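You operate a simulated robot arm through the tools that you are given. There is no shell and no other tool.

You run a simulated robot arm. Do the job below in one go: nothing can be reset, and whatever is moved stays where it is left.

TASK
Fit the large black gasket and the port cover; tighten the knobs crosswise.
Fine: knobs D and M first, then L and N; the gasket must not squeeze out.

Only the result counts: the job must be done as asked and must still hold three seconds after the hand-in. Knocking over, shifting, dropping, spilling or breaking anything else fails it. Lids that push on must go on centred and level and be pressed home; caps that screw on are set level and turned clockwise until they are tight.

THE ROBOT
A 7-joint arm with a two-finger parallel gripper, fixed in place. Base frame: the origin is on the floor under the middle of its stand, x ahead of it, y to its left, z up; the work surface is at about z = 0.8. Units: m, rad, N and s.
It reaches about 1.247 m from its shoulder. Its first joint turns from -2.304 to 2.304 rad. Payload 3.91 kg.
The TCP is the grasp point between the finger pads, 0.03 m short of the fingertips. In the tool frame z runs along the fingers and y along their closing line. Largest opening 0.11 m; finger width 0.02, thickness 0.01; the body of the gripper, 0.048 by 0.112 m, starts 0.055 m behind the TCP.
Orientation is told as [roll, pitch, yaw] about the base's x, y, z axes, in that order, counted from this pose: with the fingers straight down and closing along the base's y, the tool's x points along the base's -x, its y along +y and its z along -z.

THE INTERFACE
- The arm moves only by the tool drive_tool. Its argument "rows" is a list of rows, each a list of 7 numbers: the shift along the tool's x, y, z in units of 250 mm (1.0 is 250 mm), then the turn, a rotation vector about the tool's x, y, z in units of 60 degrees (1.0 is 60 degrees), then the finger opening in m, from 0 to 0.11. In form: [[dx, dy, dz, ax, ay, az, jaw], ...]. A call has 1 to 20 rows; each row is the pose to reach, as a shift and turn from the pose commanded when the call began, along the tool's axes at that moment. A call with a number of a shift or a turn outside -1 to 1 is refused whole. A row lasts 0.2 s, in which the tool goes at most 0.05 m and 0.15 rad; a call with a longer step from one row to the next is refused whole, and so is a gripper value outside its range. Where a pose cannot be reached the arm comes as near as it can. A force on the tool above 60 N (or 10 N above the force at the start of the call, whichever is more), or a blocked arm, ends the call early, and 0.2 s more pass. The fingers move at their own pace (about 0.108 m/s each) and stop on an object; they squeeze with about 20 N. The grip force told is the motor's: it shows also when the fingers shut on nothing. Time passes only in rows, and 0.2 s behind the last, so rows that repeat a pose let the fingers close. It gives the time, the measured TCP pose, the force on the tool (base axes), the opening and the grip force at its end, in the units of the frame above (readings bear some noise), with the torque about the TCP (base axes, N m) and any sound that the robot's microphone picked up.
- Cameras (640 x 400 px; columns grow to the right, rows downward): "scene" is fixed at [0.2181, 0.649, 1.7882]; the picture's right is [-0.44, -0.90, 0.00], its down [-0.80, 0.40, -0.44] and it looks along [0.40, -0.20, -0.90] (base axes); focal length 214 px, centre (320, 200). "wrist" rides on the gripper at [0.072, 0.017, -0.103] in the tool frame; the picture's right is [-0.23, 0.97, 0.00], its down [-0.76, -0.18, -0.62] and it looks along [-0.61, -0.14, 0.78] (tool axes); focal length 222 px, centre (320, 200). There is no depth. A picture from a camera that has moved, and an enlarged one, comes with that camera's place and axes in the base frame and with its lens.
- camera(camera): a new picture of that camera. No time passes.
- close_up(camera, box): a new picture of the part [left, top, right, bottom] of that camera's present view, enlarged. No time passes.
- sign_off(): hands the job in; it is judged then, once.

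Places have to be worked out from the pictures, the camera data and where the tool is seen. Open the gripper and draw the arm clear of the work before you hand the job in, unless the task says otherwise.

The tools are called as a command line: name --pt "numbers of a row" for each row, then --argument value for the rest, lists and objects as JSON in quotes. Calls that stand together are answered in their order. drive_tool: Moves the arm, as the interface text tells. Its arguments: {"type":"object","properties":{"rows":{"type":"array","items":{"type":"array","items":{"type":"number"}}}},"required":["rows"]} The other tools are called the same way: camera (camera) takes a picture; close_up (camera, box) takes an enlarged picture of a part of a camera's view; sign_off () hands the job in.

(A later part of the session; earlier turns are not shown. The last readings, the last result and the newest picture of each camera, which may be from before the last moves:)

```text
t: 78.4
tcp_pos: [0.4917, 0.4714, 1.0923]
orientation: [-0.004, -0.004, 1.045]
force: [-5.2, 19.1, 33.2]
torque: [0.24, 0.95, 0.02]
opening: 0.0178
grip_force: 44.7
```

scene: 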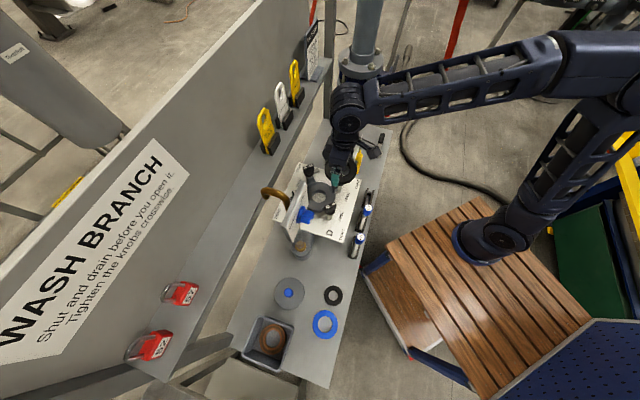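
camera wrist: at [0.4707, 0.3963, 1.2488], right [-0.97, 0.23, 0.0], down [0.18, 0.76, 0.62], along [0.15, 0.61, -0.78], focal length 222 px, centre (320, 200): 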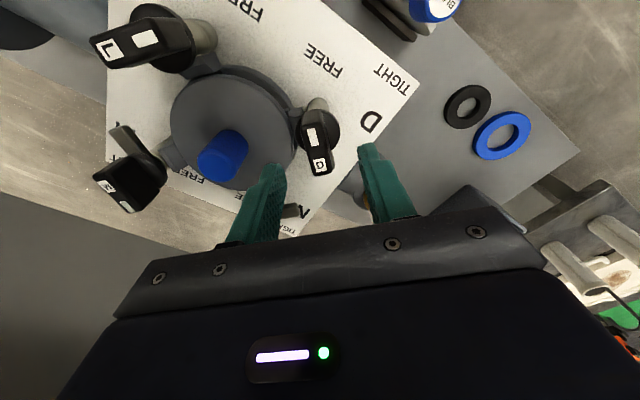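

drive_tool --pt "-0.002 0.002 -0.005 0 0 0.0 0.01" --pt "-0.002 0.002 -0.005 0 0 0.0 0.01"

close_up --camera "wrist" --box '[230, 60, 410, 210]'

close_up --camera "scene" --box '[305, 180, 350, 220]'

```text
t: 79.0
tcp_pos: [0.4923, 0.4715, 1.0918]
orientation: [-0.003, -0.001, 1.043]
force: [-3.9, 2.9, 23.6]
torque: [1.2, 0.19, 0.04]
opening: 0.0177
grip_force: 45.4
```

```text
2.67 times, centred on (320, 135) of wrist
camera zoom: at [0.4391, 0.4177, 1.1952], right [-0.73, 0.69, 0.0], down [0.54, 0.57, 0.62], along [0.43, 0.45, -0.78], focal length 592 px, centre (320, 373)
```

zoom: 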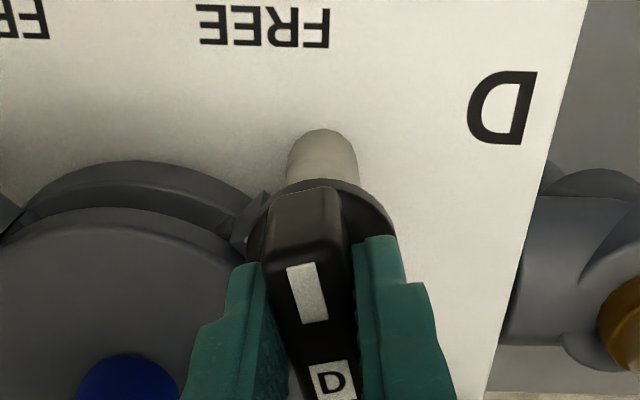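

```text
10.00 times, centred on (328, 200) of scene
camera zoom: at [0.2181, 0.649, 1.7882], right [-0.44, -0.9, 0.0], down [-0.8, 0.4, -0.44], along [0.4, -0.2, -0.9], focal length 2145 px, centre (245, 200)
```

zoom: 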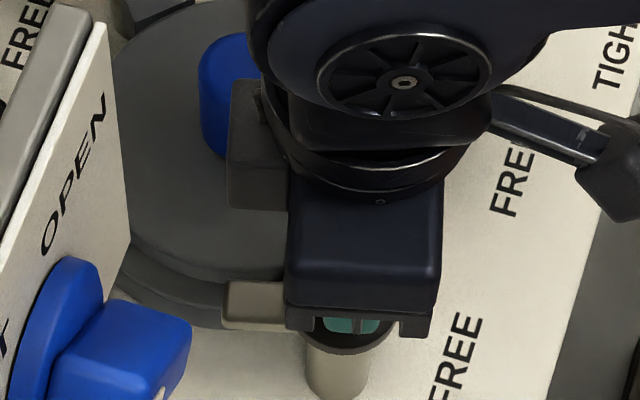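

drive_tool --pt "0 0 -0.003 0 0 0.0 0.01" --pt "0 0 -0.003 0 0 0.0 0.01" --pt "0 0 -0.003 0 0 0.0 0.01"

```text
t: 79.8
tcp_pos: [0.4914, 0.471, 1.0907]
orientation: [-0.002, 0.001, 1.046]
force: [0.5, -2.5, -10.3]
torque: [1.5, -0.14, 0.02]
opening: 0.0179
grip_force: 44.9
```

Side forces are now near zero. I continue the turn.

drive_tool --pt "0 0 0.001 0 0 0.06 0.01" --pt "0 0 0.001 0 0 0.12 0.01" --pt "0 0 0.001 0 0 0.18 0.01" --pt "0 0 0.001 0 0 0.25 0.01" --pt "0 0 0.001 0 0 0.25 0.01"

```text
t: 81.0
tcp_pos: [0.4913, 0.4714, 1.0927]
orientation: [-0.002, 0.0, 0.781]
force: [-2.1, -7.7, -14.5]
torque: [-0.3, 1.19, -0.02]
opening: 0.0176
grip_force: 45.1
```

drive_tool --pt "0.0005 0 0.002 0 0 0.06 0.01" --pt "0.001 0 0.003 0 0 0.12 0.01" --pt "0.001 0 0.003 0 0 0.18 0.01" --pt "0.001 0 0.003 0 0 0.25 0.01" --pt "0.001 0 0.003 0 0 0.25 0.01"

close_up --camera "scene" --box '[305, 180, 350, 220]'

close_up --camera "wrist" --box '[230, 60, 410, 210]'

```text
t: 82.2
tcp_pos: [0.4899, 0.4723, 1.0915]
orientation: [-0.002, -0.002, 0.52]
force: [-9.2, 1.7, -10.5]
torque: [0.2, 0.85, 0.01]
opening: 0.0179
grip_force: 45.2
```

```text
10.00 times, centred on (328, 200) of scene
camera zoom: at [0.2181, 0.649, 1.7882], right [-0.44, -0.9, 0.0], down [-0.8, 0.4, -0.44], along [0.4, -0.2, -0.9], focal length 2145 px, centre (245, 200)
```

zoom: 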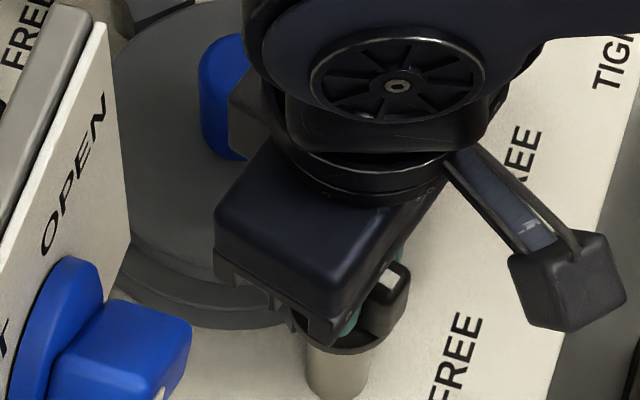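

```text
2.67 times, centred on (320, 135) of wrist
camera zoom: at [0.418, 0.4513, 1.1951], right [-0.29, 0.96, 0.0], down [0.75, 0.22, 0.62], along [0.6, 0.18, -0.78], focal length 592 px, centre (320, 373)
```

zoom: 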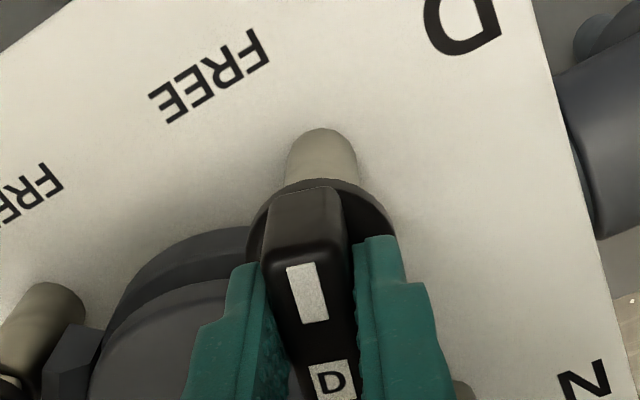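

drive_tool --pt "0.001 0.0005 0.001 0 0 0.05 0.01" --pt "0.0015 0.001 0.002 0 0 0.1 0.01" --pt "0.0015 0.001 0.002 0 0 0.15 0.01" --pt "0.0015 0.001 0.002 0 0 0.2 0.01" --pt "0.0015 0.001 0.002 0 0 0.2 0.01"

```text
t: 83.4
tcp_pos: [0.4901, 0.4731, 1.0917]
orientation: [0.0, -0.002, 0.311]
force: [-7.0, 26.6, -6.2]
torque: [0.95, -0.94, 0.07]
opening: 0.0179
grip_force: 45.7
```

drive_tool --pt "0 0.003 0 0 0 0.04 0.01" --pt "0 0.0045 0 0 0 0.08 0.01" --pt "0 0.0045 0 0 0 0.12 0.01" --pt "0 0.0045 0 0 0 0.12 0.01"

```text
t: 84.4
tcp_pos: [0.4909, 0.473, 1.0915]
orientation: [-0.001, -0.002, 0.184]
force: [-3.8, 12.0, 4.0]
torque: [0.29, 0.69, -0.02]
opening: 0.0176
grip_force: 44.6
```

close_up --camera "scene" --box '[305, 180, 350, 220]'

close_up --camera "wrist" --box '[230, 60, 410, 210]'

drive_tool --pt "0 0.002 0 0 0 0.03 0.01" --pt "0 0.002 0 0 0 0.06 0.01" --pt "0 0.002 0 0 0 0.09 0.01" --pt "0 0.002 0 0 0 0.09 0.01"

```text
10.00 times, centred on (328, 200) of scene
camera zoom: at [0.2181, 0.649, 1.7882], right [-0.44, -0.9, 0.0], down [-0.8, 0.4, -0.44], along [0.4, -0.2, -0.9], focal length 2145 px, centre (245, 200)
```

zoom: 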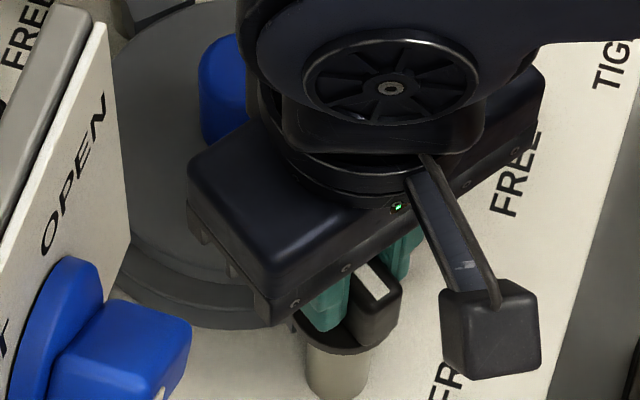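

```text
2.67 times, centred on (320, 135) of wrist
camera zoom: at [0.4147, 0.4768, 1.1952], right [0.05, 1.0, 0.0], down [0.78, -0.03, 0.63], along [0.62, -0.03, -0.78], focal length 592 px, centre (320, 373)
```

zoom: 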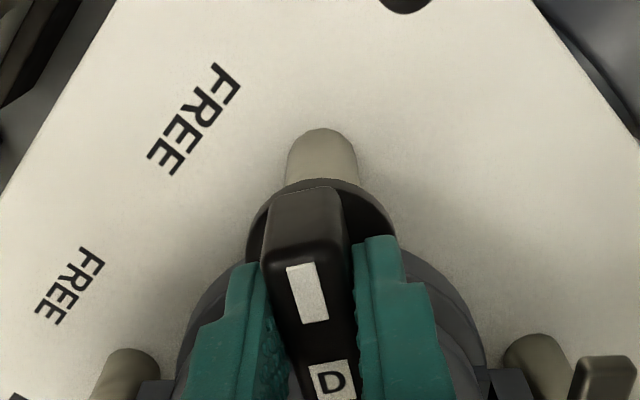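

```text
t: 85.4
tcp_pos: [0.4909, 0.4733, 1.0914]
orientation: [-0.001, -0.005, 0.089]
force: [3.9, 4.9, 17.8]
torque: [-0.1, 0.86, -0.03]
opening: 0.0182
grip_force: 45.2
```

drive_tool --pt "0 0 -0.001 0 0 0.03 0.01" --pt "0 0 -0.001 0 0 0.06 0.01" --pt "0 0 -0.001 0 0 0.085 0.01" --pt "0 0 -0.001 0 0 0.085 0.01"

```text
t: 86.4
tcp_pos: [0.4895, 0.474, 1.0918]
orientation: [0.001, -0.004, 0.002]
force: [4.1, 6.8, 16.0]
torque: [0.11, -0.97, 0.01]
opening: 0.0177
grip_force: 45.3
```

drive_tool --pt "0 0 -0.002 0 0 0.03 0.01" --pt "0 0 -0.002 0 0 0.06 0.01" --pt "0 0 -0.002 0 0 0.085 0.01" --pt "0 0 -0.002 0 0 0.085 0.01"

```text
t: 87.4
tcp_pos: [0.4898, 0.4732, 1.0923]
orientation: [-0.001, -0.003, -0.086]
force: [1.7, 12.2, 12.9]
torque: [0.2, 0.41, 1.27]
opening: 0.0194
grip_force: 44.9
```

Torque jumped to 1.27 N m at the 90° position: D has reached its stop at TIGHT. I'll check with the pictures.

close_up --camera "wrist" --box '[230, 60, 410, 210]'

close_up --camera "scene" --box '[305, 180, 350, 220]'

drive_tool --pt "0 0 -0.002 0 0 0.02 0.01" --pt "0 0 -0.002 0 0 0.03 0.01" --pt "0 0 -0.002 0 0 0.03 0.01"

```text
2.67 times, centred on (320, 135) of wrist
camera zoom: at [0.4177, 0.497, 1.1951], right [0.31, 0.95, 0.0], down [0.74, -0.24, 0.62], along [0.59, -0.19, -0.78], focal length 592 px, centre (320, 373)
```

zoom: 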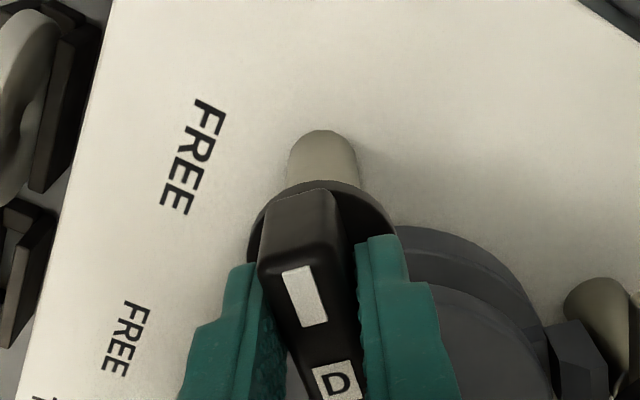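

```text
10.00 times, centred on (328, 200) of scene
camera zoom: at [0.2181, 0.649, 1.7882], right [-0.44, -0.9, 0.0], down [-0.8, 0.4, -0.44], along [0.4, -0.2, -0.9], focal length 2145 px, centre (245, 200)
```

zoom: 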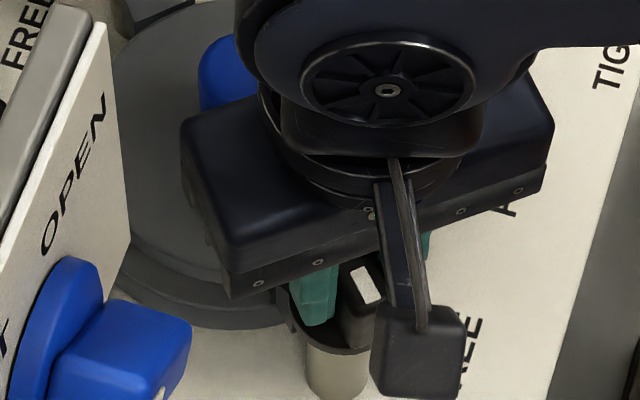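

```text
t: 88.2
tcp_pos: [0.4908, 0.4731, 1.092]
orientation: [0.0, 0.0, -0.117]
force: [-11.1, 6.4, 5.3]
torque: [0.3, 0.28, 1.24]
opening: 0.02
grip_force: 45.0
```

Torque stays at about 1.25 N m with the bar not moving further, so D is hard on its stop. I unwind the tool to relieve it, open, and rise to inspect.

drive_tool --pt "0 0 0 0 0 -0.06 0.01" --pt "0 0 0 0 0 -0.1 0.01" --pt "0 0 0 0 0 -0.1 0.03" --pt "0 0 0 0 0 -0.1 0.05" --pt "0 0 0 0 0 -0.1 0.05" --pt "0 0 -0.1 0 0 -0.1 0.05" --pt "0 0 -0.28 0 0 -0.1 0.05" --pt "0 0 -0.46 0 0 -0.1 0.05"

camera --camera "wrist"

close_up --camera "wrist" --box '[230, 40, 410, 200]'

close_up --camera "scene" --box '[300, 170, 360, 220]'

```text
t: 90.0
tcp_pos: [0.4908, 0.4756, 1.2068]
orientation: [-0.002, -0.002, -0.014]
force: [-1.3, 0.7, -0.5]
torque: [0.0, 0.01, 0.01]
opening: 0.05
grip_force: 0.1
```

```text
taken
camera wrist: at [0.417, 0.4929, 1.3107], right [0.24, 0.97, 0.0], down [0.76, -0.19, 0.62], along [0.61, -0.15, -0.78], focal length 222 px, centre (320, 200)
```

wrist: 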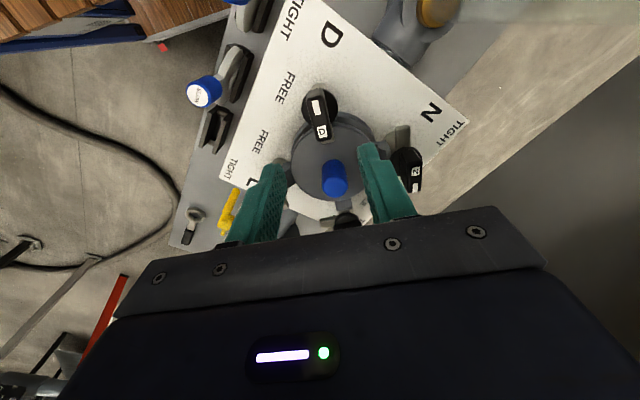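

```text
2.50 times, centred on (320, 120) of wrist
camera zoom: at [0.417, 0.4929, 1.3107], right [0.24, 0.97, 0.0], down [0.76, -0.19, 0.62], along [0.61, -0.15, -0.78], focal length 555 px, centre (320, 400)
```

zoom: 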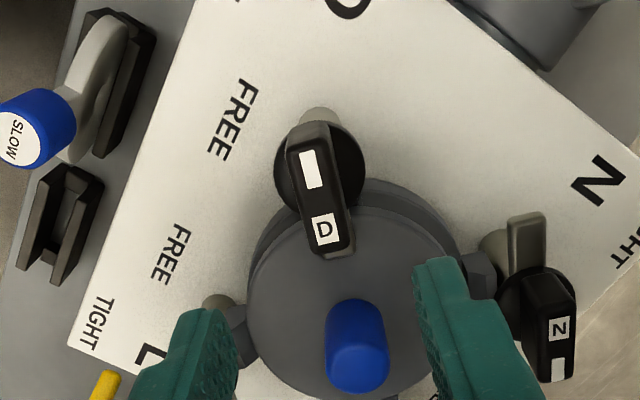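

```text
8.00 times, centred on (330, 195) of scene
camera zoom: at [0.2181, 0.649, 1.7882], right [-0.44, -0.9, 0.0], down [-0.8, 0.4, -0.44], along [0.4, -0.2, -0.9], focal length 1716 px, centre (240, 240)
```

zoom: 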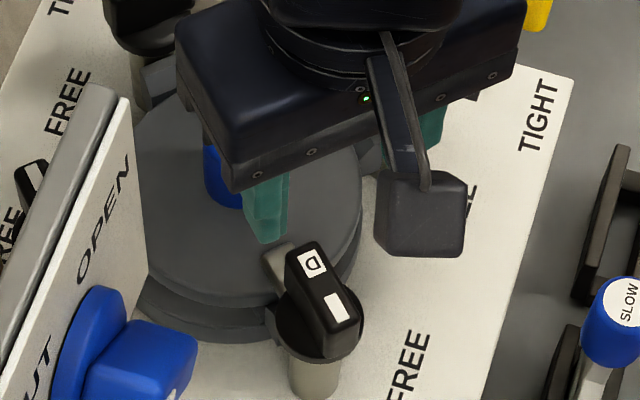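

D's bar now points radially with its tongue over the cover. Next is M, directly opposite: I move across above it, turning to yaw +90°.

drive_tool --pt "-0.06 0 -0.02 0 0 -0.13 0.05" --pt "-0.13 0 -0.02 0 0 -0.26 0.05" --pt "-0.2 0 -0.02 0 0 -0.39 0.05" --pt "-0.27 0 -0.02 0 0 -0.52 0.05" --pt "-0.34 0 -0.02 0 0 -0.65 0.05" --pt "-0.41 -0.005 -0.02 0 0 -0.78 0.05" --pt "-0.48 -0.01 -0.02 0 0 -0.91 0.05"

drive_tool --pt "0 0 0 0 0 0 0.05"

```text
t: 91.6
tcp_pos: [0.6112, 0.4711, 1.2142]
orientation: [0.001, -0.001, 0.941]
force: [-1.1, 0.1, -0.9]
torque: [0.01, 0.01, -0.01]
opening: 0.0501
grip_force: 0.0
```

```text
t: 92.0
tcp_pos: [0.6112, 0.4701, 1.2121]
orientation: [-0.001, 0.001, 0.941]
force: [-0.2, 1.0, 1.0]
torque: [-0.01, 0.02, 0.03]
opening: 0.05
grip_force: 0.1
```

drive_tool --pt "-0.035 -0.04 0.01 0 0 -0.12 0.05" --pt "-0.07 -0.08 0.02 0 0 -0.24 0.05" --pt "-0.1 -0.12 0.03 0 0 -0.36 0.05" --pt "-0.13 -0.16 0.04 0 0 -0.48 0.05" --pt "-0.163 -0.203 0.05 0 0 -0.6 0.05" --pt "-0.163 -0.203 0.05 0 0 -0.6 0.05"

camera --camera "wrist"

close_up --camera "wrist" --box '[240, 40, 400, 180]'

```text
t: 92.8
tcp_pos: [0.6433, 0.4682, 1.2074]
orientation: [0.001, 0.008, 1.309]
force: [-40.5, -39.0, 9.4]
torque: [3.67, -4.33, -1.94]
opening: 0.0498
grip_force: 0.1
stopped in row 4: the force on the tool passed its limit at 96 N (the readings are from after the stop); the commanded pose is now the measured one
```

```text
taken
camera wrist: at [0.6072, 0.403, 1.3114], right [-0.88, 0.47, 0.0], down [0.37, 0.69, 0.62], along [0.29, 0.54, -0.79], focal length 222 px, centre (320, 200)
```

wrist: 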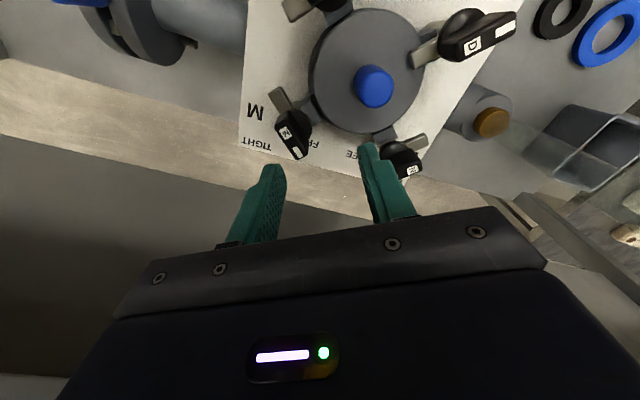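

```text
2.86 times, centred on (320, 110) of wrist
camera zoom: at [0.6072, 0.403, 1.3114], right [-0.88, 0.47, 0.0], down [0.37, 0.69, 0.62], along [0.29, 0.54, -0.79], focal length 635 px, centre (320, 457)
```

zoom: 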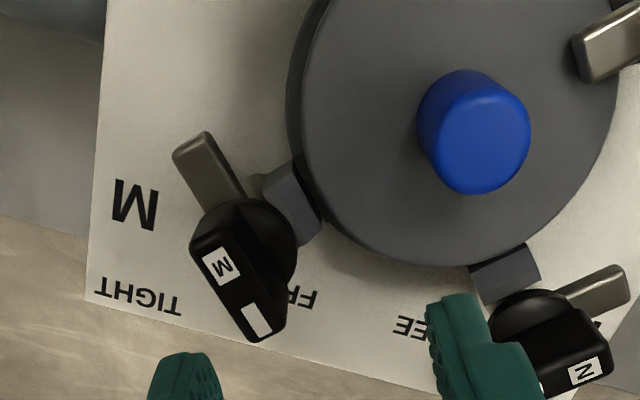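

The hand touched something at about (0.70–0.74, 0.5, 1.3), probably the tag shelf on the board behind the plate. I stop and look before moving again.

camera --camera "scene"

close_up --camera "scene" --box '[230, 40, 390, 180]'

```text
taken
```

scene: 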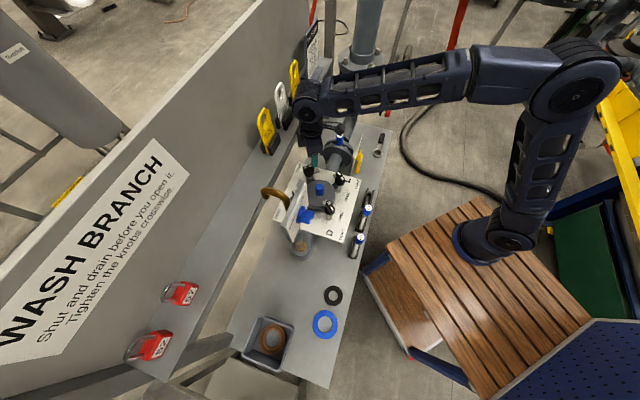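

```text
2.86 times, centred on (310, 110) of scene
camera zoom: at [0.2181, 0.649, 1.7882], right [-0.44, -0.9, 0.0], down [-0.8, 0.4, -0.44], along [0.4, -0.2, -0.9], focal length 613 px, centre (349, 457)
```

zoom: 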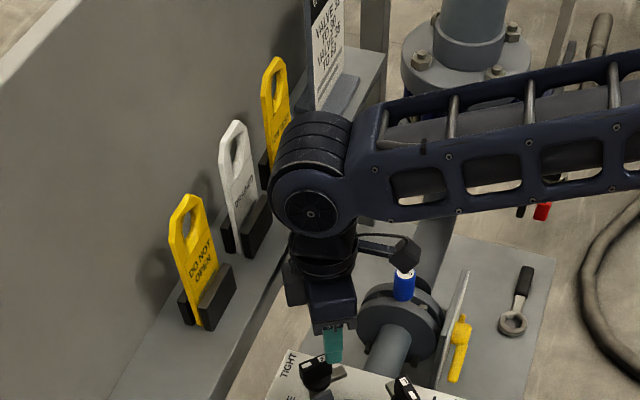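

close_up --camera "scene" --box '[275, 70, 345, 180]'

close_up --camera "scene" --box '[290, 110, 330, 150]'

```text
3.64 times, centred on (310, 125) of scene
camera zoom: at [0.2181, 0.649, 1.7882], right [-0.44, -0.9, 0.0], down [-0.8, 0.4, -0.44], along [0.4, -0.2, -0.9], focal length 780 px, centre (356, 473)
```

zoom: 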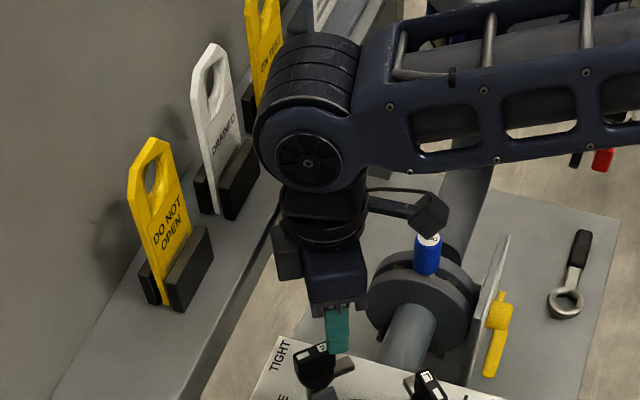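

```text
10.00 times, centred on (310, 130) of scene
camera zoom: at [0.2181, 0.649, 1.7882], right [-0.44, -0.9, 0.0], down [-0.8, 0.4, -0.44], along [0.4, -0.2, -0.9], focal length 2145 px, centre (420, 900)
```

zoom: 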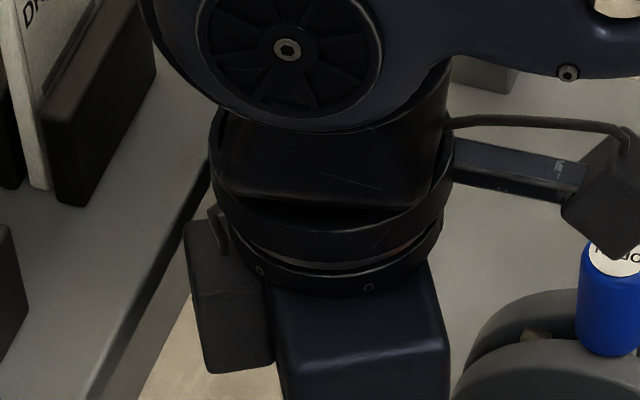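

The tag shelf sits higher and closer than I assumed (tags near z≈1.35, x+y≈1.24), and the back of the hand touched it. I back straight away from it toward (-x,-y) first.

drive_tool --pt "0.03 0.017 0 0 0 0 0.05" --pt "0.1 0.058 0 0 0 0 0.05" --pt "0.2 0.116 0 0 0 0 0.05" --pt "0.34 0.197 0 0 0 0 0.05" --pt "0.48 0.278 0 0 0 0 0.05"

camera --camera "scene"

close_up --camera "scene" --box '[230, 40, 390, 180]'

camera --camera "wrist"

```text
t: 94.0
tcp_pos: [0.5471, 0.3721, 1.2034]
orientation: [0.004, 0.007, 1.312]
force: [-0.2, 0.1, 0.2]
torque: [-0.02, 0.02, 0.02]
opening: 0.0501
grip_force: 0.1
```

```text
taken
```

scene: 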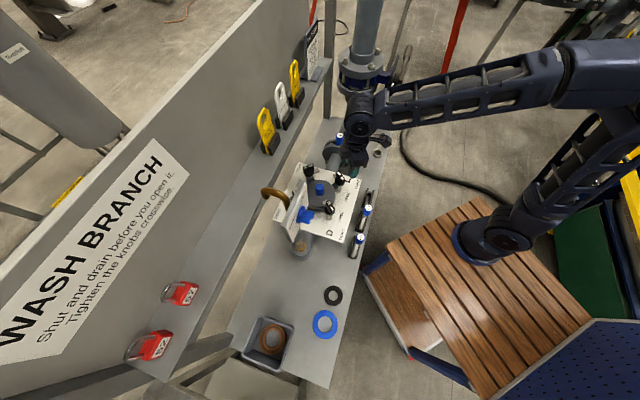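

```text
2.86 times, centred on (310, 110) of scene
camera zoom: at [0.2181, 0.649, 1.7882], right [-0.44, -0.9, 0.0], down [-0.8, 0.4, -0.44], along [0.4, -0.2, -0.9], focal length 613 px, centre (349, 457)
```

zoom: 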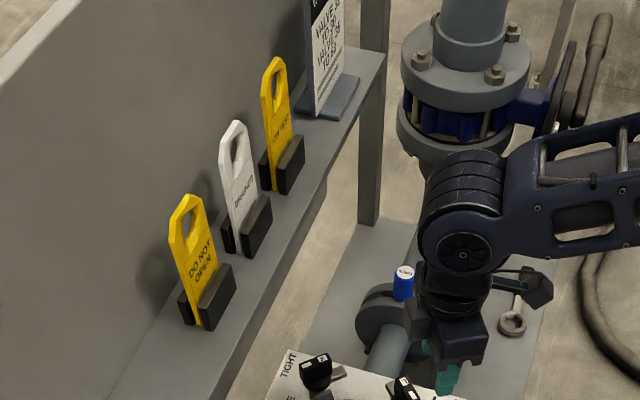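

```text
taken
camera wrist: at [0.5117, 0.3068, 1.3077], right [-0.88, 0.47, 0.0], down [0.37, 0.7, 0.62], along [0.29, 0.54, -0.79], focal length 222 px, centre (320, 200)
```

wrist: 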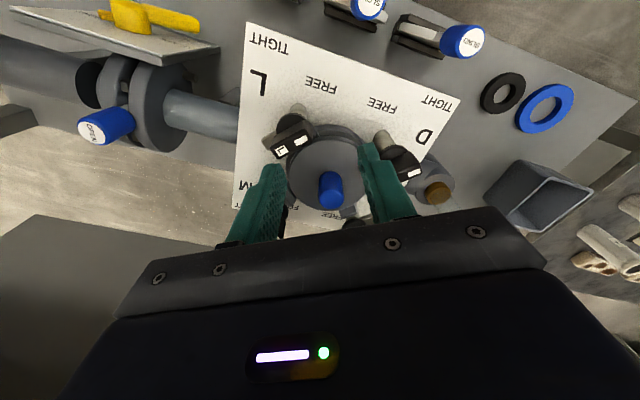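

The tags are undisturbed. I need the shelf's exact height and reach before going near M and N, so I'll back off and take a nearly horizontal look at it.

drive_tool --pt "0.066 0.088 -0.094 0 0 0.1 0.05" --pt "0.132 0.176 -0.188 0 0 0.2 0.05" --pt "0.2 0.264 -0.28 0 0 0.3 0.05" --pt "0.266 0.352 -0.374 0 0 0.4 0.05" --pt "0.331 0.438 -0.468 0 0 0.503 0.05"

drive_tool --pt "0 0 0 0 -0.13 0 0.05" --pt "0 0 0 0 -0.26 0 0.05" --pt "0 0 0 0 -0.39 0 0.05" --pt "0 0 0 0 -0.52 0 0.05" --pt "0 0 0 0 -0.65 0 0.05" --pt "0 0 0 0 -0.78 0 0.05" --pt "0 0 0 0 -0.9 0 0.05"

camera --camera "wrist"

```text
t: 95.2
tcp_pos: [0.4229, 0.3202, 1.3272]
orientation: [-0.003, 0.009, 0.783]
force: [-0.2, -0.3, 0.1]
torque: [-0.06, 0.04, 0.02]
opening: 0.0499
grip_force: 0.1
```

```text
t: 96.8
tcp_pos: [0.421, 0.3216, 1.323]
orientation: [-0.005, -0.934, 0.787]
force: [0.0, 0.1, -0.4]
torque: [-0.02, 0.0, 0.01]
opening: 0.0502
grip_force: 0.1
```

```text
taken
camera wrist: at [0.319, 0.2439, 1.3271], right [-0.59, 0.79, 0.18], down [0.09, -0.16, 0.98], along [0.8, 0.6, 0.03], focal length 222 px, centre (320, 200)
```

wrist: 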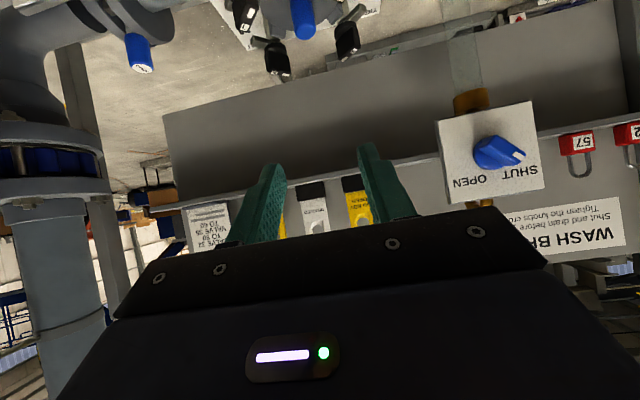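

close_up --camera "wrist" --box '[160, 90, 440, 250]'

close_up --camera "wrist" --box '[400, 60, 640, 240]'

close_up --camera "wrist" --box '[220, 0, 400, 110]'

```text
2.29 times, centred on (300, 170) of wrist
camera zoom: at [0.319, 0.2439, 1.3271], right [-0.59, 0.79, 0.18], down [0.09, -0.16, 0.98], along [0.8, 0.6, 0.03], focal length 508 px, centre (366, 269)
```

zoom: 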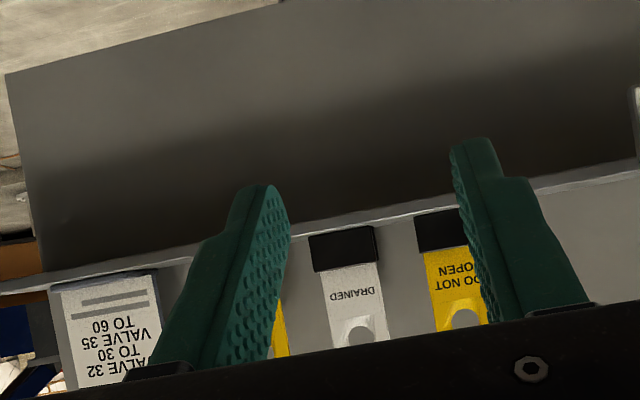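

```text
2.22 times, centred on (520, 150) of wrist
camera zoom: at [0.319, 0.2439, 1.3271], right [-0.59, 0.79, 0.18], down [0.09, -0.16, 0.98], along [0.8, 0.6, 0.03], focal length 494 px, centre (-124, 311)
```

zoom: 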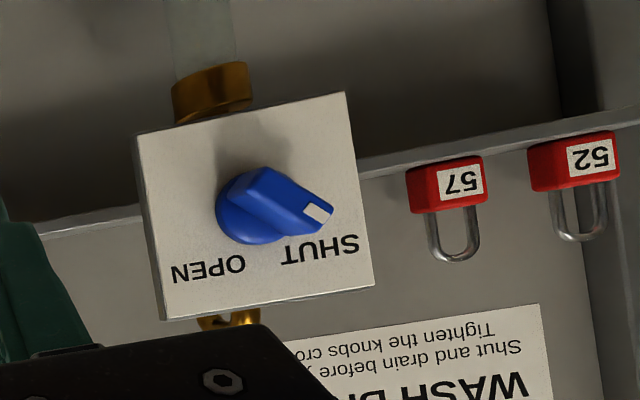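

```text
3.56 times, centred on (310, 55) of wrist
camera zoom: at [0.319, 0.2439, 1.3271], right [-0.59, 0.79, 0.18], down [0.09, -0.16, 0.98], along [0.8, 0.6, 0.03], focal length 790 px, centre (356, 716)
```

zoom: 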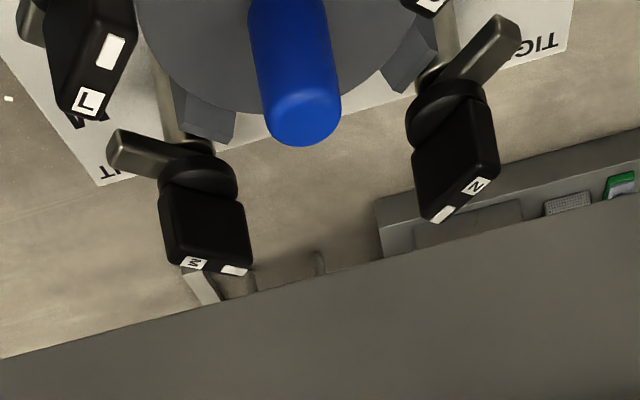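

This view settles it: the tag shelf's front edge is at x+y≈1.177, z≈1.265–1.30, only about 2 cm behind the M–N line, and the valve is on SHUT. For M and N the hand must lean back toward the robot, so I set up a 28° lean and approach M from -y, low.

drive_tool --pt "0.006 -0.085 0.075 0 0.106 0 0.05" --pt "0.013 -0.17 0.15 0 0.212 0 0.05" --pt "0.02 -0.255 0.225 0 0.318 0 0.05" --pt "0.026 -0.34 0.3 0 0.425 0 0.05"

drive_tool --pt "-0.011 -0.038 0.059 -0.059 0 -0.11 0.05" --pt "-0.022 -0.076 0.118 -0.118 0 -0.22 0.05" --pt "-0.034 -0.114 0.177 -0.176 0 -0.33 0.05" --pt "-0.045 -0.152 0.235 -0.235 0 -0.44 0.05" --pt "-0.056 -0.19 0.294 -0.293 0 -0.55 0.05" --pt "-0.068 -0.227 0.353 -0.352 0 -0.661 0.05"

camera --camera "wrist"

```text
t: 97.8
tcp_pos: [0.5176, 0.3009, 1.2758]
orientation: [-0.003, -0.488, 0.785]
force: [-0.5, -0.4, 1.1]
torque: [0.0, -0.04, -0.02]
opening: 0.0499
grip_force: 0.0
```

```text
t: 99.2
tcp_pos: [0.6015, 0.2993, 1.2055]
orientation: [-0.004, -0.486, 1.569]
force: [0.0, -0.3, 0.6]
torque: [-0.02, -0.05, -0.03]
opening: 0.0502
grip_force: 0.1
```

```text
taken
camera wrist: at [0.5818, 0.1867, 1.2626], right [-0.97, 0.2, 0.1], down [0.18, 0.38, 0.91], along [0.14, 0.9, -0.41], focal length 222 px, centre (320, 200)
```

wrist: 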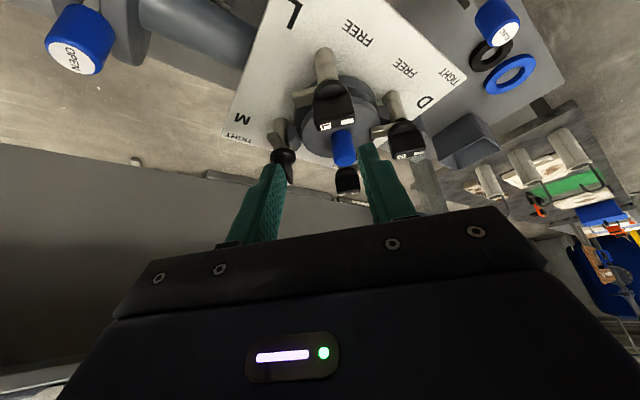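

drive_tool --pt "-0.045 -0.074 0.109 0 0 0 0.05" --pt "-0.09 -0.148 0.218 0 0 0 0.05" --pt "-0.135 -0.222 0.327 0 0 0 0.05" --pt "-0.18 -0.297 0.437 0 0 0 0.05" --pt "-0.18 -0.297 0.437 0 0 0 0.05"

camera --camera "wrist"

close_up --camera "wrist" --box '[230, 60, 410, 210]'

close_up --camera "scene" --box '[260, 90, 380, 210]'

```text
t: 100.4
tcp_pos: [0.6763, 0.3886, 1.1308]
orientation: [-0.002, -0.488, 1.57]
force: [-0.3, 0.2, 0.1]
torque: [0.01, -0.02, 0.04]
opening: 0.0502
grip_force: 0.1
```

```text
taken
camera wrist: at [0.6575, 0.2759, 1.1882], right [-0.97, 0.2, 0.1], down [0.18, 0.38, 0.91], along [0.14, 0.9, -0.41], focal length 222 px, centre (320, 200)
```

wrist: 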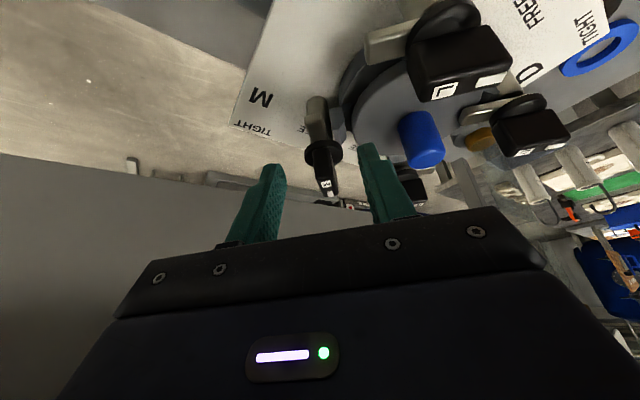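

```text
2.67 times, centred on (320, 135) of wrist
camera zoom: at [0.6575, 0.2759, 1.1882], right [-0.97, 0.2, 0.1], down [0.18, 0.38, 0.91], along [0.14, 0.9, -0.41], focal length 592 px, centre (320, 373)
```

zoom: 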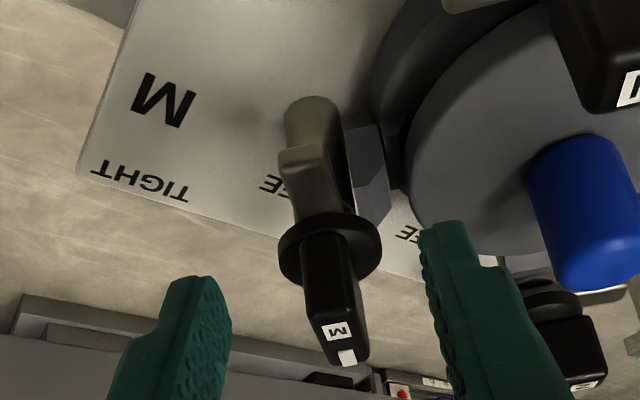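

```text
3.33 times, centred on (320, 150) of scene
camera zoom: at [0.2181, 0.649, 1.7882], right [-0.44, -0.9, 0.0], down [-0.8, 0.4, -0.44], along [0.4, -0.2, -0.9], focal length 715 px, centre (320, 367)
```

zoom: 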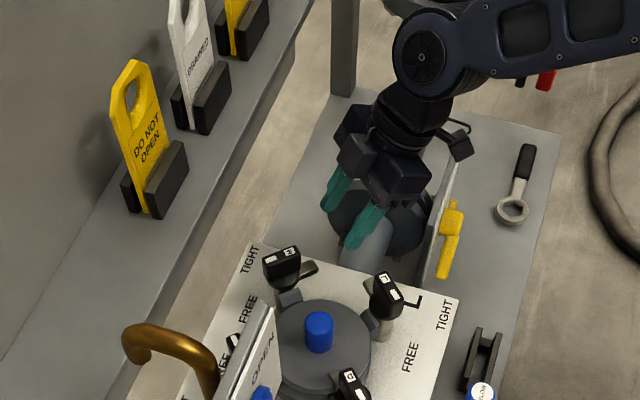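

drive_tool --pt "-0.1 -0.001 0.053 0 0 0 0.05" --pt "-0.2 -0.003 0.106 0 0 0 0.05" --pt "-0.297 -0.004 0.158 0 0 0 0.05" --pt "-0.297 -0.004 0.158 0 0 0 0.05"

camera --camera "wrist"

close_up --camera "wrist" --box '[230, 60, 410, 210]'

close_up --camera "scene" --box '[260, 90, 380, 210]'

```text
t: 101.4
tcp_pos: [0.6774, 0.4739, 1.1264]
orientation: [-0.002, -0.487, 1.568]
force: [0.0, -0.5, 0.2]
torque: [-0.02, 0.0, 0.0]
opening: 0.0501
grip_force: 0.0
```

```text
taken
camera wrist: at [0.6586, 0.362, 1.1834], right [-0.97, 0.2, 0.1], down [0.18, 0.38, 0.91], along [0.14, 0.9, -0.41], focal length 222 px, centre (320, 200)
```

wrist: 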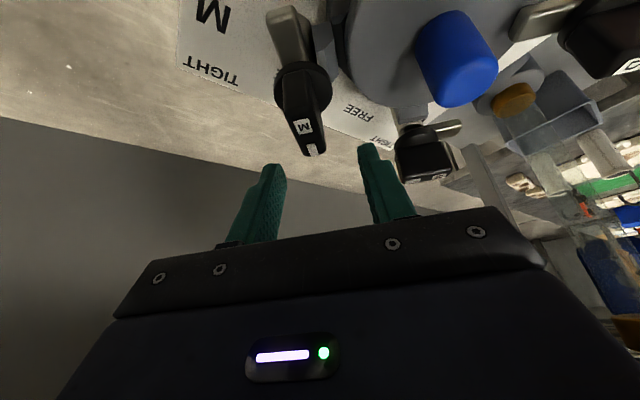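

```text
2.67 times, centred on (320, 135) of wrist
camera zoom: at [0.6586, 0.362, 1.1834], right [-0.97, 0.2, 0.1], down [0.18, 0.38, 0.91], along [0.14, 0.9, -0.41], focal length 592 px, centre (320, 373)
```

zoom: 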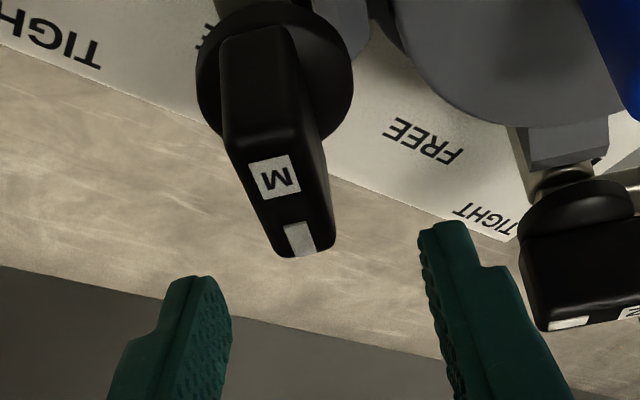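

```text
3.33 times, centred on (320, 150) of scene
camera zoom: at [0.2181, 0.649, 1.7882], right [-0.44, -0.9, 0.0], down [-0.8, 0.4, -0.44], along [0.4, -0.2, -0.9], focal length 715 px, centre (320, 367)
```

zoom: 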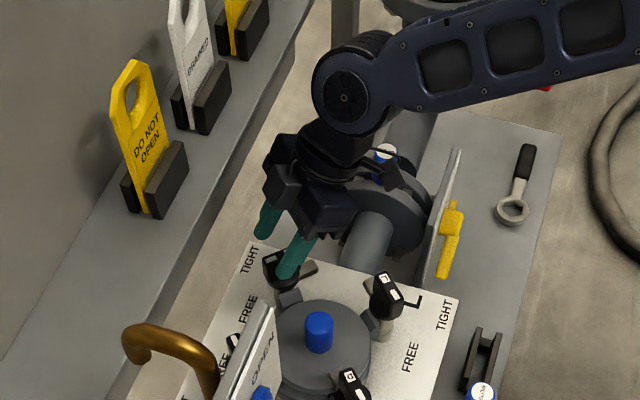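

M's bar centre projects to about (0.680, 0.4745). I shift onto it and lower partway to check the straddle.

drive_tool --pt "0.02 -0.017 -0.01 0 0 0 0.05" --pt "0.045 -0.017 0.025 0 0 0 0.05" --pt "0.064 -0.017 0.056 0 0 0 0.05" --pt "0.064 -0.017 0.056 0 0 0 0.05"

close_up --camera "wrist" --box '[230, 60, 410, 210]'

close_up --camera "scene" --box '[280, 130, 350, 200]'

```text
t: 102.4
tcp_pos: [0.6811, 0.4684, 1.1088]
orientation: [-0.003, -0.487, 1.571]
force: [0.5, 1.7, -0.6]
torque: [-0.03, 0.0, -0.02]
opening: 0.0501
grip_force: 0.1
```

```text
2.67 times, centred on (320, 135) of wrist
camera zoom: at [0.6626, 0.356, 1.1657], right [-0.97, 0.2, 0.1], down [0.18, 0.38, 0.91], along [0.14, 0.9, -0.41], focal length 592 px, centre (320, 373)
```

zoom: 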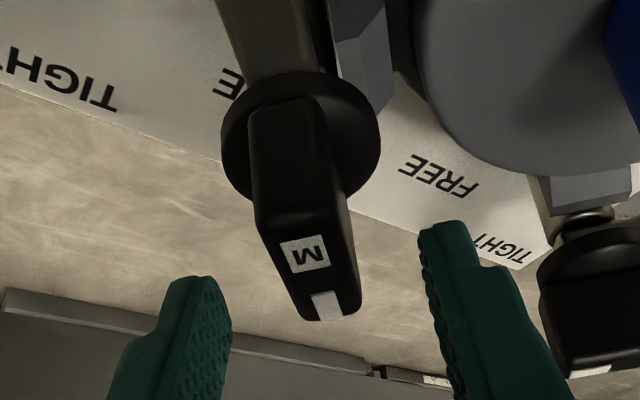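

```text
5.71 times, centred on (315, 165) of scene
camera zoom: at [0.2181, 0.649, 1.7882], right [-0.44, -0.9, 0.0], down [-0.8, 0.4, -0.44], along [0.4, -0.2, -0.9], focal length 1226 px, centre (349, 400)
```

zoom: 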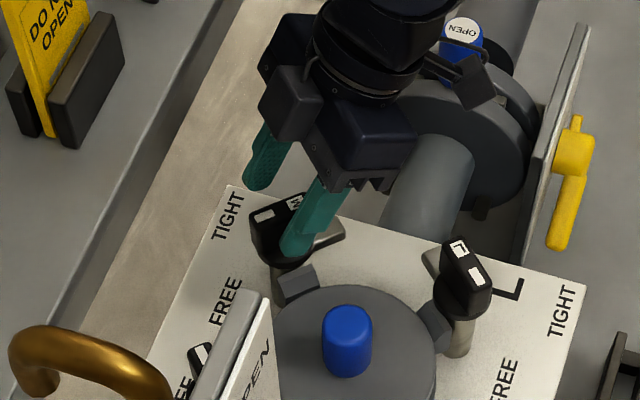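

drive_tool --pt "0.012 -0.001 0.022 0 0 0 0.05" --pt "0.024 -0.001 0.045 0 0 0 0.05" --pt "0.03 -0.001 0.057 0 0 0 0.05" --pt "0.03 -0.001 0.057 0 0 0 0.05"

close_up --camera "wrist" --box '[230, 60, 410, 210]'

```text
t: 103.4
tcp_pos: [0.6813, 0.4672, 1.0925]
orientation: [-0.002, -0.487, 1.57]
force: [-0.2, 0.2, -0.2]
torque: [0.01, 0.0, 0.01]
opening: 0.0501
grip_force: 0.0
```

```text
2.67 times, centred on (320, 135) of wrist
camera zoom: at [0.6632, 0.3552, 1.1499], right [-0.97, 0.2, 0.1], down [0.18, 0.38, 0.91], along [0.14, 0.9, -0.41], focal length 592 px, centre (320, 373)
```

zoom: 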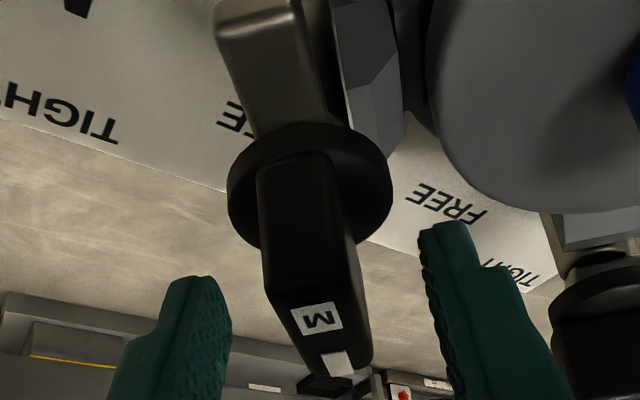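

M's bar is between the fingers and centred within a millimetre. I close on it.

drive_tool --pt "0 0 0 0 0 0 0.035" --pt "0 0 0 0 0 0 0.02" --pt "0 0 0 0 0 0 0.01" --pt "0 0 0 0 0 0 0.01"

```text
t: 104.4
tcp_pos: [0.68, 0.4674, 1.0923]
orientation: [-0.002, -0.487, 1.569]
force: [-10.0, -3.4, -1.1]
torque: [-0.41, 0.36, 0.05]
opening: 0.0181
grip_force: 45.6
```

drive_tool --pt "0 0.002 0 0.026 0 0.049 0.01" --pt "0 0.004 0 0.052 0 0.098 0.01" --pt "0 0.006 0 0.078 0 0.147 0.01" --pt "0 0.006 0 0.078 0 0.147 0.01"

```text
t: 105.4
tcp_pos: [0.681, 0.4684, 1.0916]
orientation: [-0.001, -0.487, 1.394]
force: [-14.6, -9.6, -5.2]
torque: [-1.4, 0.61, 0.07]
opening: 0.0178
grip_force: 44.4
```

drive_tool --pt "0 0.003 0 0.029 0 0.055 0.01" --pt "0.001 0.005 0 0.058 0 0.11 0.01" --pt "0.001 0.007 -0.001 0.088 0 0.166 0.01" --pt "0.001 0.008 -0.001 0.117 0 0.221 0.01" --pt "0.001 0.008 -0.001 0.117 0 0.221 0.01"

```text
t: 106.6
tcp_pos: [0.6776, 0.4685, 1.0944]
orientation: [-0.001, -0.49, 1.131]
force: [12.3, 8.7, -16.7]
torque: [0.5, 0.01, -0.01]
opening: 0.0177
grip_force: 45.5
```

drive_tool --pt "0 0.002 0.002 0.029 0 0.055 0.01" --pt "-0.001 0.003 0.003 0.058 0 0.11 0.01" --pt "-0.001 0.004 0.003 0.088 0 0.166 0.01" --pt "-0.0016 0.005 0.003 0.117 0 0.221 0.01" --pt "-0.0016 0.005 0.003 0.117 0 0.221 0.01"

```text
t: 107.8
tcp_pos: [0.6774, 0.4687, 1.0929]
orientation: [-0.001, -0.489, 0.87]
force: [8.5, 4.6, 1.0]
torque: [-0.82, 0.91, 0.0]
opening: 0.018
grip_force: 45.2
```

drive_tool --pt "-0.0005 0.002 0 0.029 0 0.055 0.01" --pt "-0.001 0.003 0 0.058 0 0.11 0.01" --pt "-0.0015 0.0045 0.001 0.088 0 0.166 0.01" --pt "-0.002 0.0056 0.001 0.117 0 0.221 0.01" --pt "-0.002 0.0056 0.001 0.117 0 0.221 0.01"

close_up --camera "scene" --box '[270, 110, 370, 210]'

```text
t: 109.0
tcp_pos: [0.6757, 0.4711, 1.0923]
orientation: [0.0, -0.488, 0.609]
force: [-7.0, -4.2, 12.9]
torque: [-0.57, 1.11, 0.01]
opening: 0.0179
grip_force: 45.0
```

```text
4.00 times, centred on (320, 160) of scene
camera zoom: at [0.2181, 0.649, 1.7882], right [-0.44, -0.9, 0.0], down [-0.8, 0.4, -0.44], along [0.4, -0.2, -0.9], focal length 858 px, centre (320, 360)
```

zoom: 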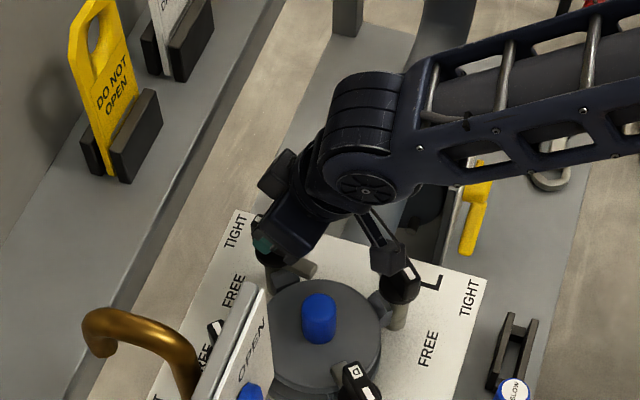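

drive_tool --pt "0 0.002 -0.001 0.029 0 0.055 0.01" --pt "0 0.003 -0.001 0.058 0 0.11 0.01" --pt "0 0.005 -0.0015 0.088 0 0.166 0.01" --pt "0 0.006 -0.0016 0.117 0 0.221 0.01" --pt "0 0.006 -0.0016 0.117 0 0.221 0.01"

```text
t: 110.2
tcp_pos: [0.6751, 0.4709, 1.0919]
orientation: [-0.002, -0.488, 0.347]
force: [-15.1, 11.5, -2.3]
torque: [0.35, -0.02, 0.07]
opening: 0.0179
grip_force: 44.9
```

drive_tool --pt "0 0.003 0 0.024 0 0.044 0.01" --pt "0.0005 0.005 0 0.047 0 0.088 0.01" --pt "0.001 0.007 0 0.07 0 0.132 0.01" --pt "0.001 0.008 0 0.094 0 0.177 0.01" --pt "0.001 0.008 0 0.094 0 0.177 0.01"

```text
t: 111.4
tcp_pos: [0.6748, 0.473, 1.0927]
orientation: [0.0, -0.49, 0.134]
force: [-8.8, 15.6, -1.2]
torque: [0.07, 0.87, 0.13]
opening: 0.018
grip_force: 44.7
```

drive_tool --pt "0 0.003 0 0.021 0 0.04 0.01" --pt "0 0.005 0 0.042 0 0.079 0.01" --pt "0 0.006 0 0.0625 0 0.118 0.01" --pt "0 0.006 0 0.0625 0 0.118 0.01"

```text
t: 112.4
tcp_pos: [0.6747, 0.4736, 1.0928]
orientation: [0.0, -0.489, -0.005]
force: [-11.4, 3.5, -4.2]
torque: [0.17, 1.55, 0.33]
opening: 0.0182
grip_force: 44.9
```

drive_tool --pt "0 0 0 0.016 0 0.03 0.01" --pt "0 0 0 0.032 0 0.06 0.01" --pt "0 0 0 0.047 0 0.088 0.01" --pt "0 0 0 0.047 0 0.088 0.01"

```text
t: 113.4
tcp_pos: [0.676, 0.4748, 1.0918]
orientation: [0.001, -0.492, -0.108]
force: [-3.3, 5.5, -2.0]
torque: [0.81, -0.2, 1.84]
opening: 0.0203
grip_force: 45.5
```

M reached its stop with 1.84 N m. I unwind, open, and back out along the finger axis, away from the shelf.

drive_tool --pt "0 0 0 -0.025 0 -0.048 0.01" --pt "0 0 0 -0.048 0 -0.091 0.01" --pt "0 0 0 -0.048 0 -0.091 0.03" --pt "0 0 0 -0.048 0 -0.091 0.05" --pt "0 0 0 -0.048 0 -0.091 0.05"

drive_tool --pt "0 0 -0.05 0 0 0 0.05" --pt "0 0 -0.15 0 0 0 0.05" --pt "0 0 -0.27 0 0 0 0.05" --pt "0 0 -0.42 0 0 0 0.05" --pt "0.1 0 -0.56 0 0 0 0.05"

close_up --camera "scene" --box '[270, 110, 370, 210]'

camera --camera "wrist"

```text
t: 114.6
tcp_pos: [0.6752, 0.474, 1.0929]
orientation: [-0.001, -0.489, 0.001]
force: [0.2, -0.3, -0.6]
torque: [0.01, -0.03, -0.02]
opening: 0.05
grip_force: 0.0
```

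```text
t: 115.8
tcp_pos: [0.5891, 0.4762, 1.2021]
orientation: [-0.001, -0.488, -0.001]
force: [-0.1, 0.1, 0.0]
torque: [-0.01, -0.01, -0.01]
opening: 0.0503
grip_force: 0.2
```

```text
4.00 times, centred on (320, 160) of scene
camera zoom: at [0.2181, 0.649, 1.7882], right [-0.44, -0.9, 0.0], down [-0.8, 0.4, -0.44], along [0.4, -0.2, -0.9], focal length 858 px, centre (320, 360)
```

zoom: 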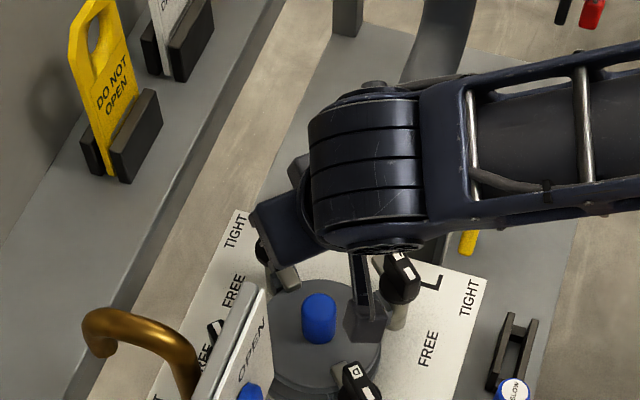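

```text
taken
camera wrist: at [0.4754, 0.4927, 1.2587], right [0.2, 0.97, 0.1], down [0.38, -0.18, 0.91], along [0.9, -0.14, -0.41], focal length 222 px, centre (320, 200)
```

wrist: 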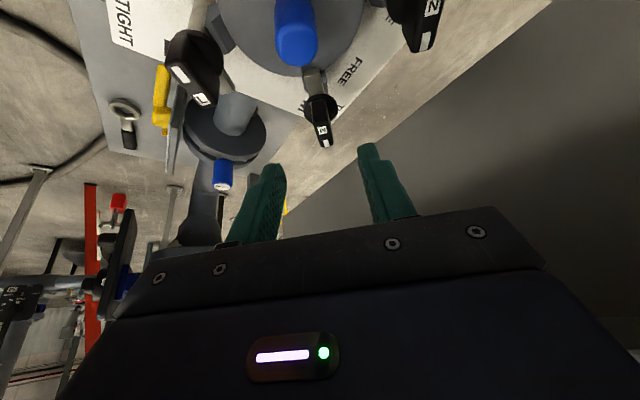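

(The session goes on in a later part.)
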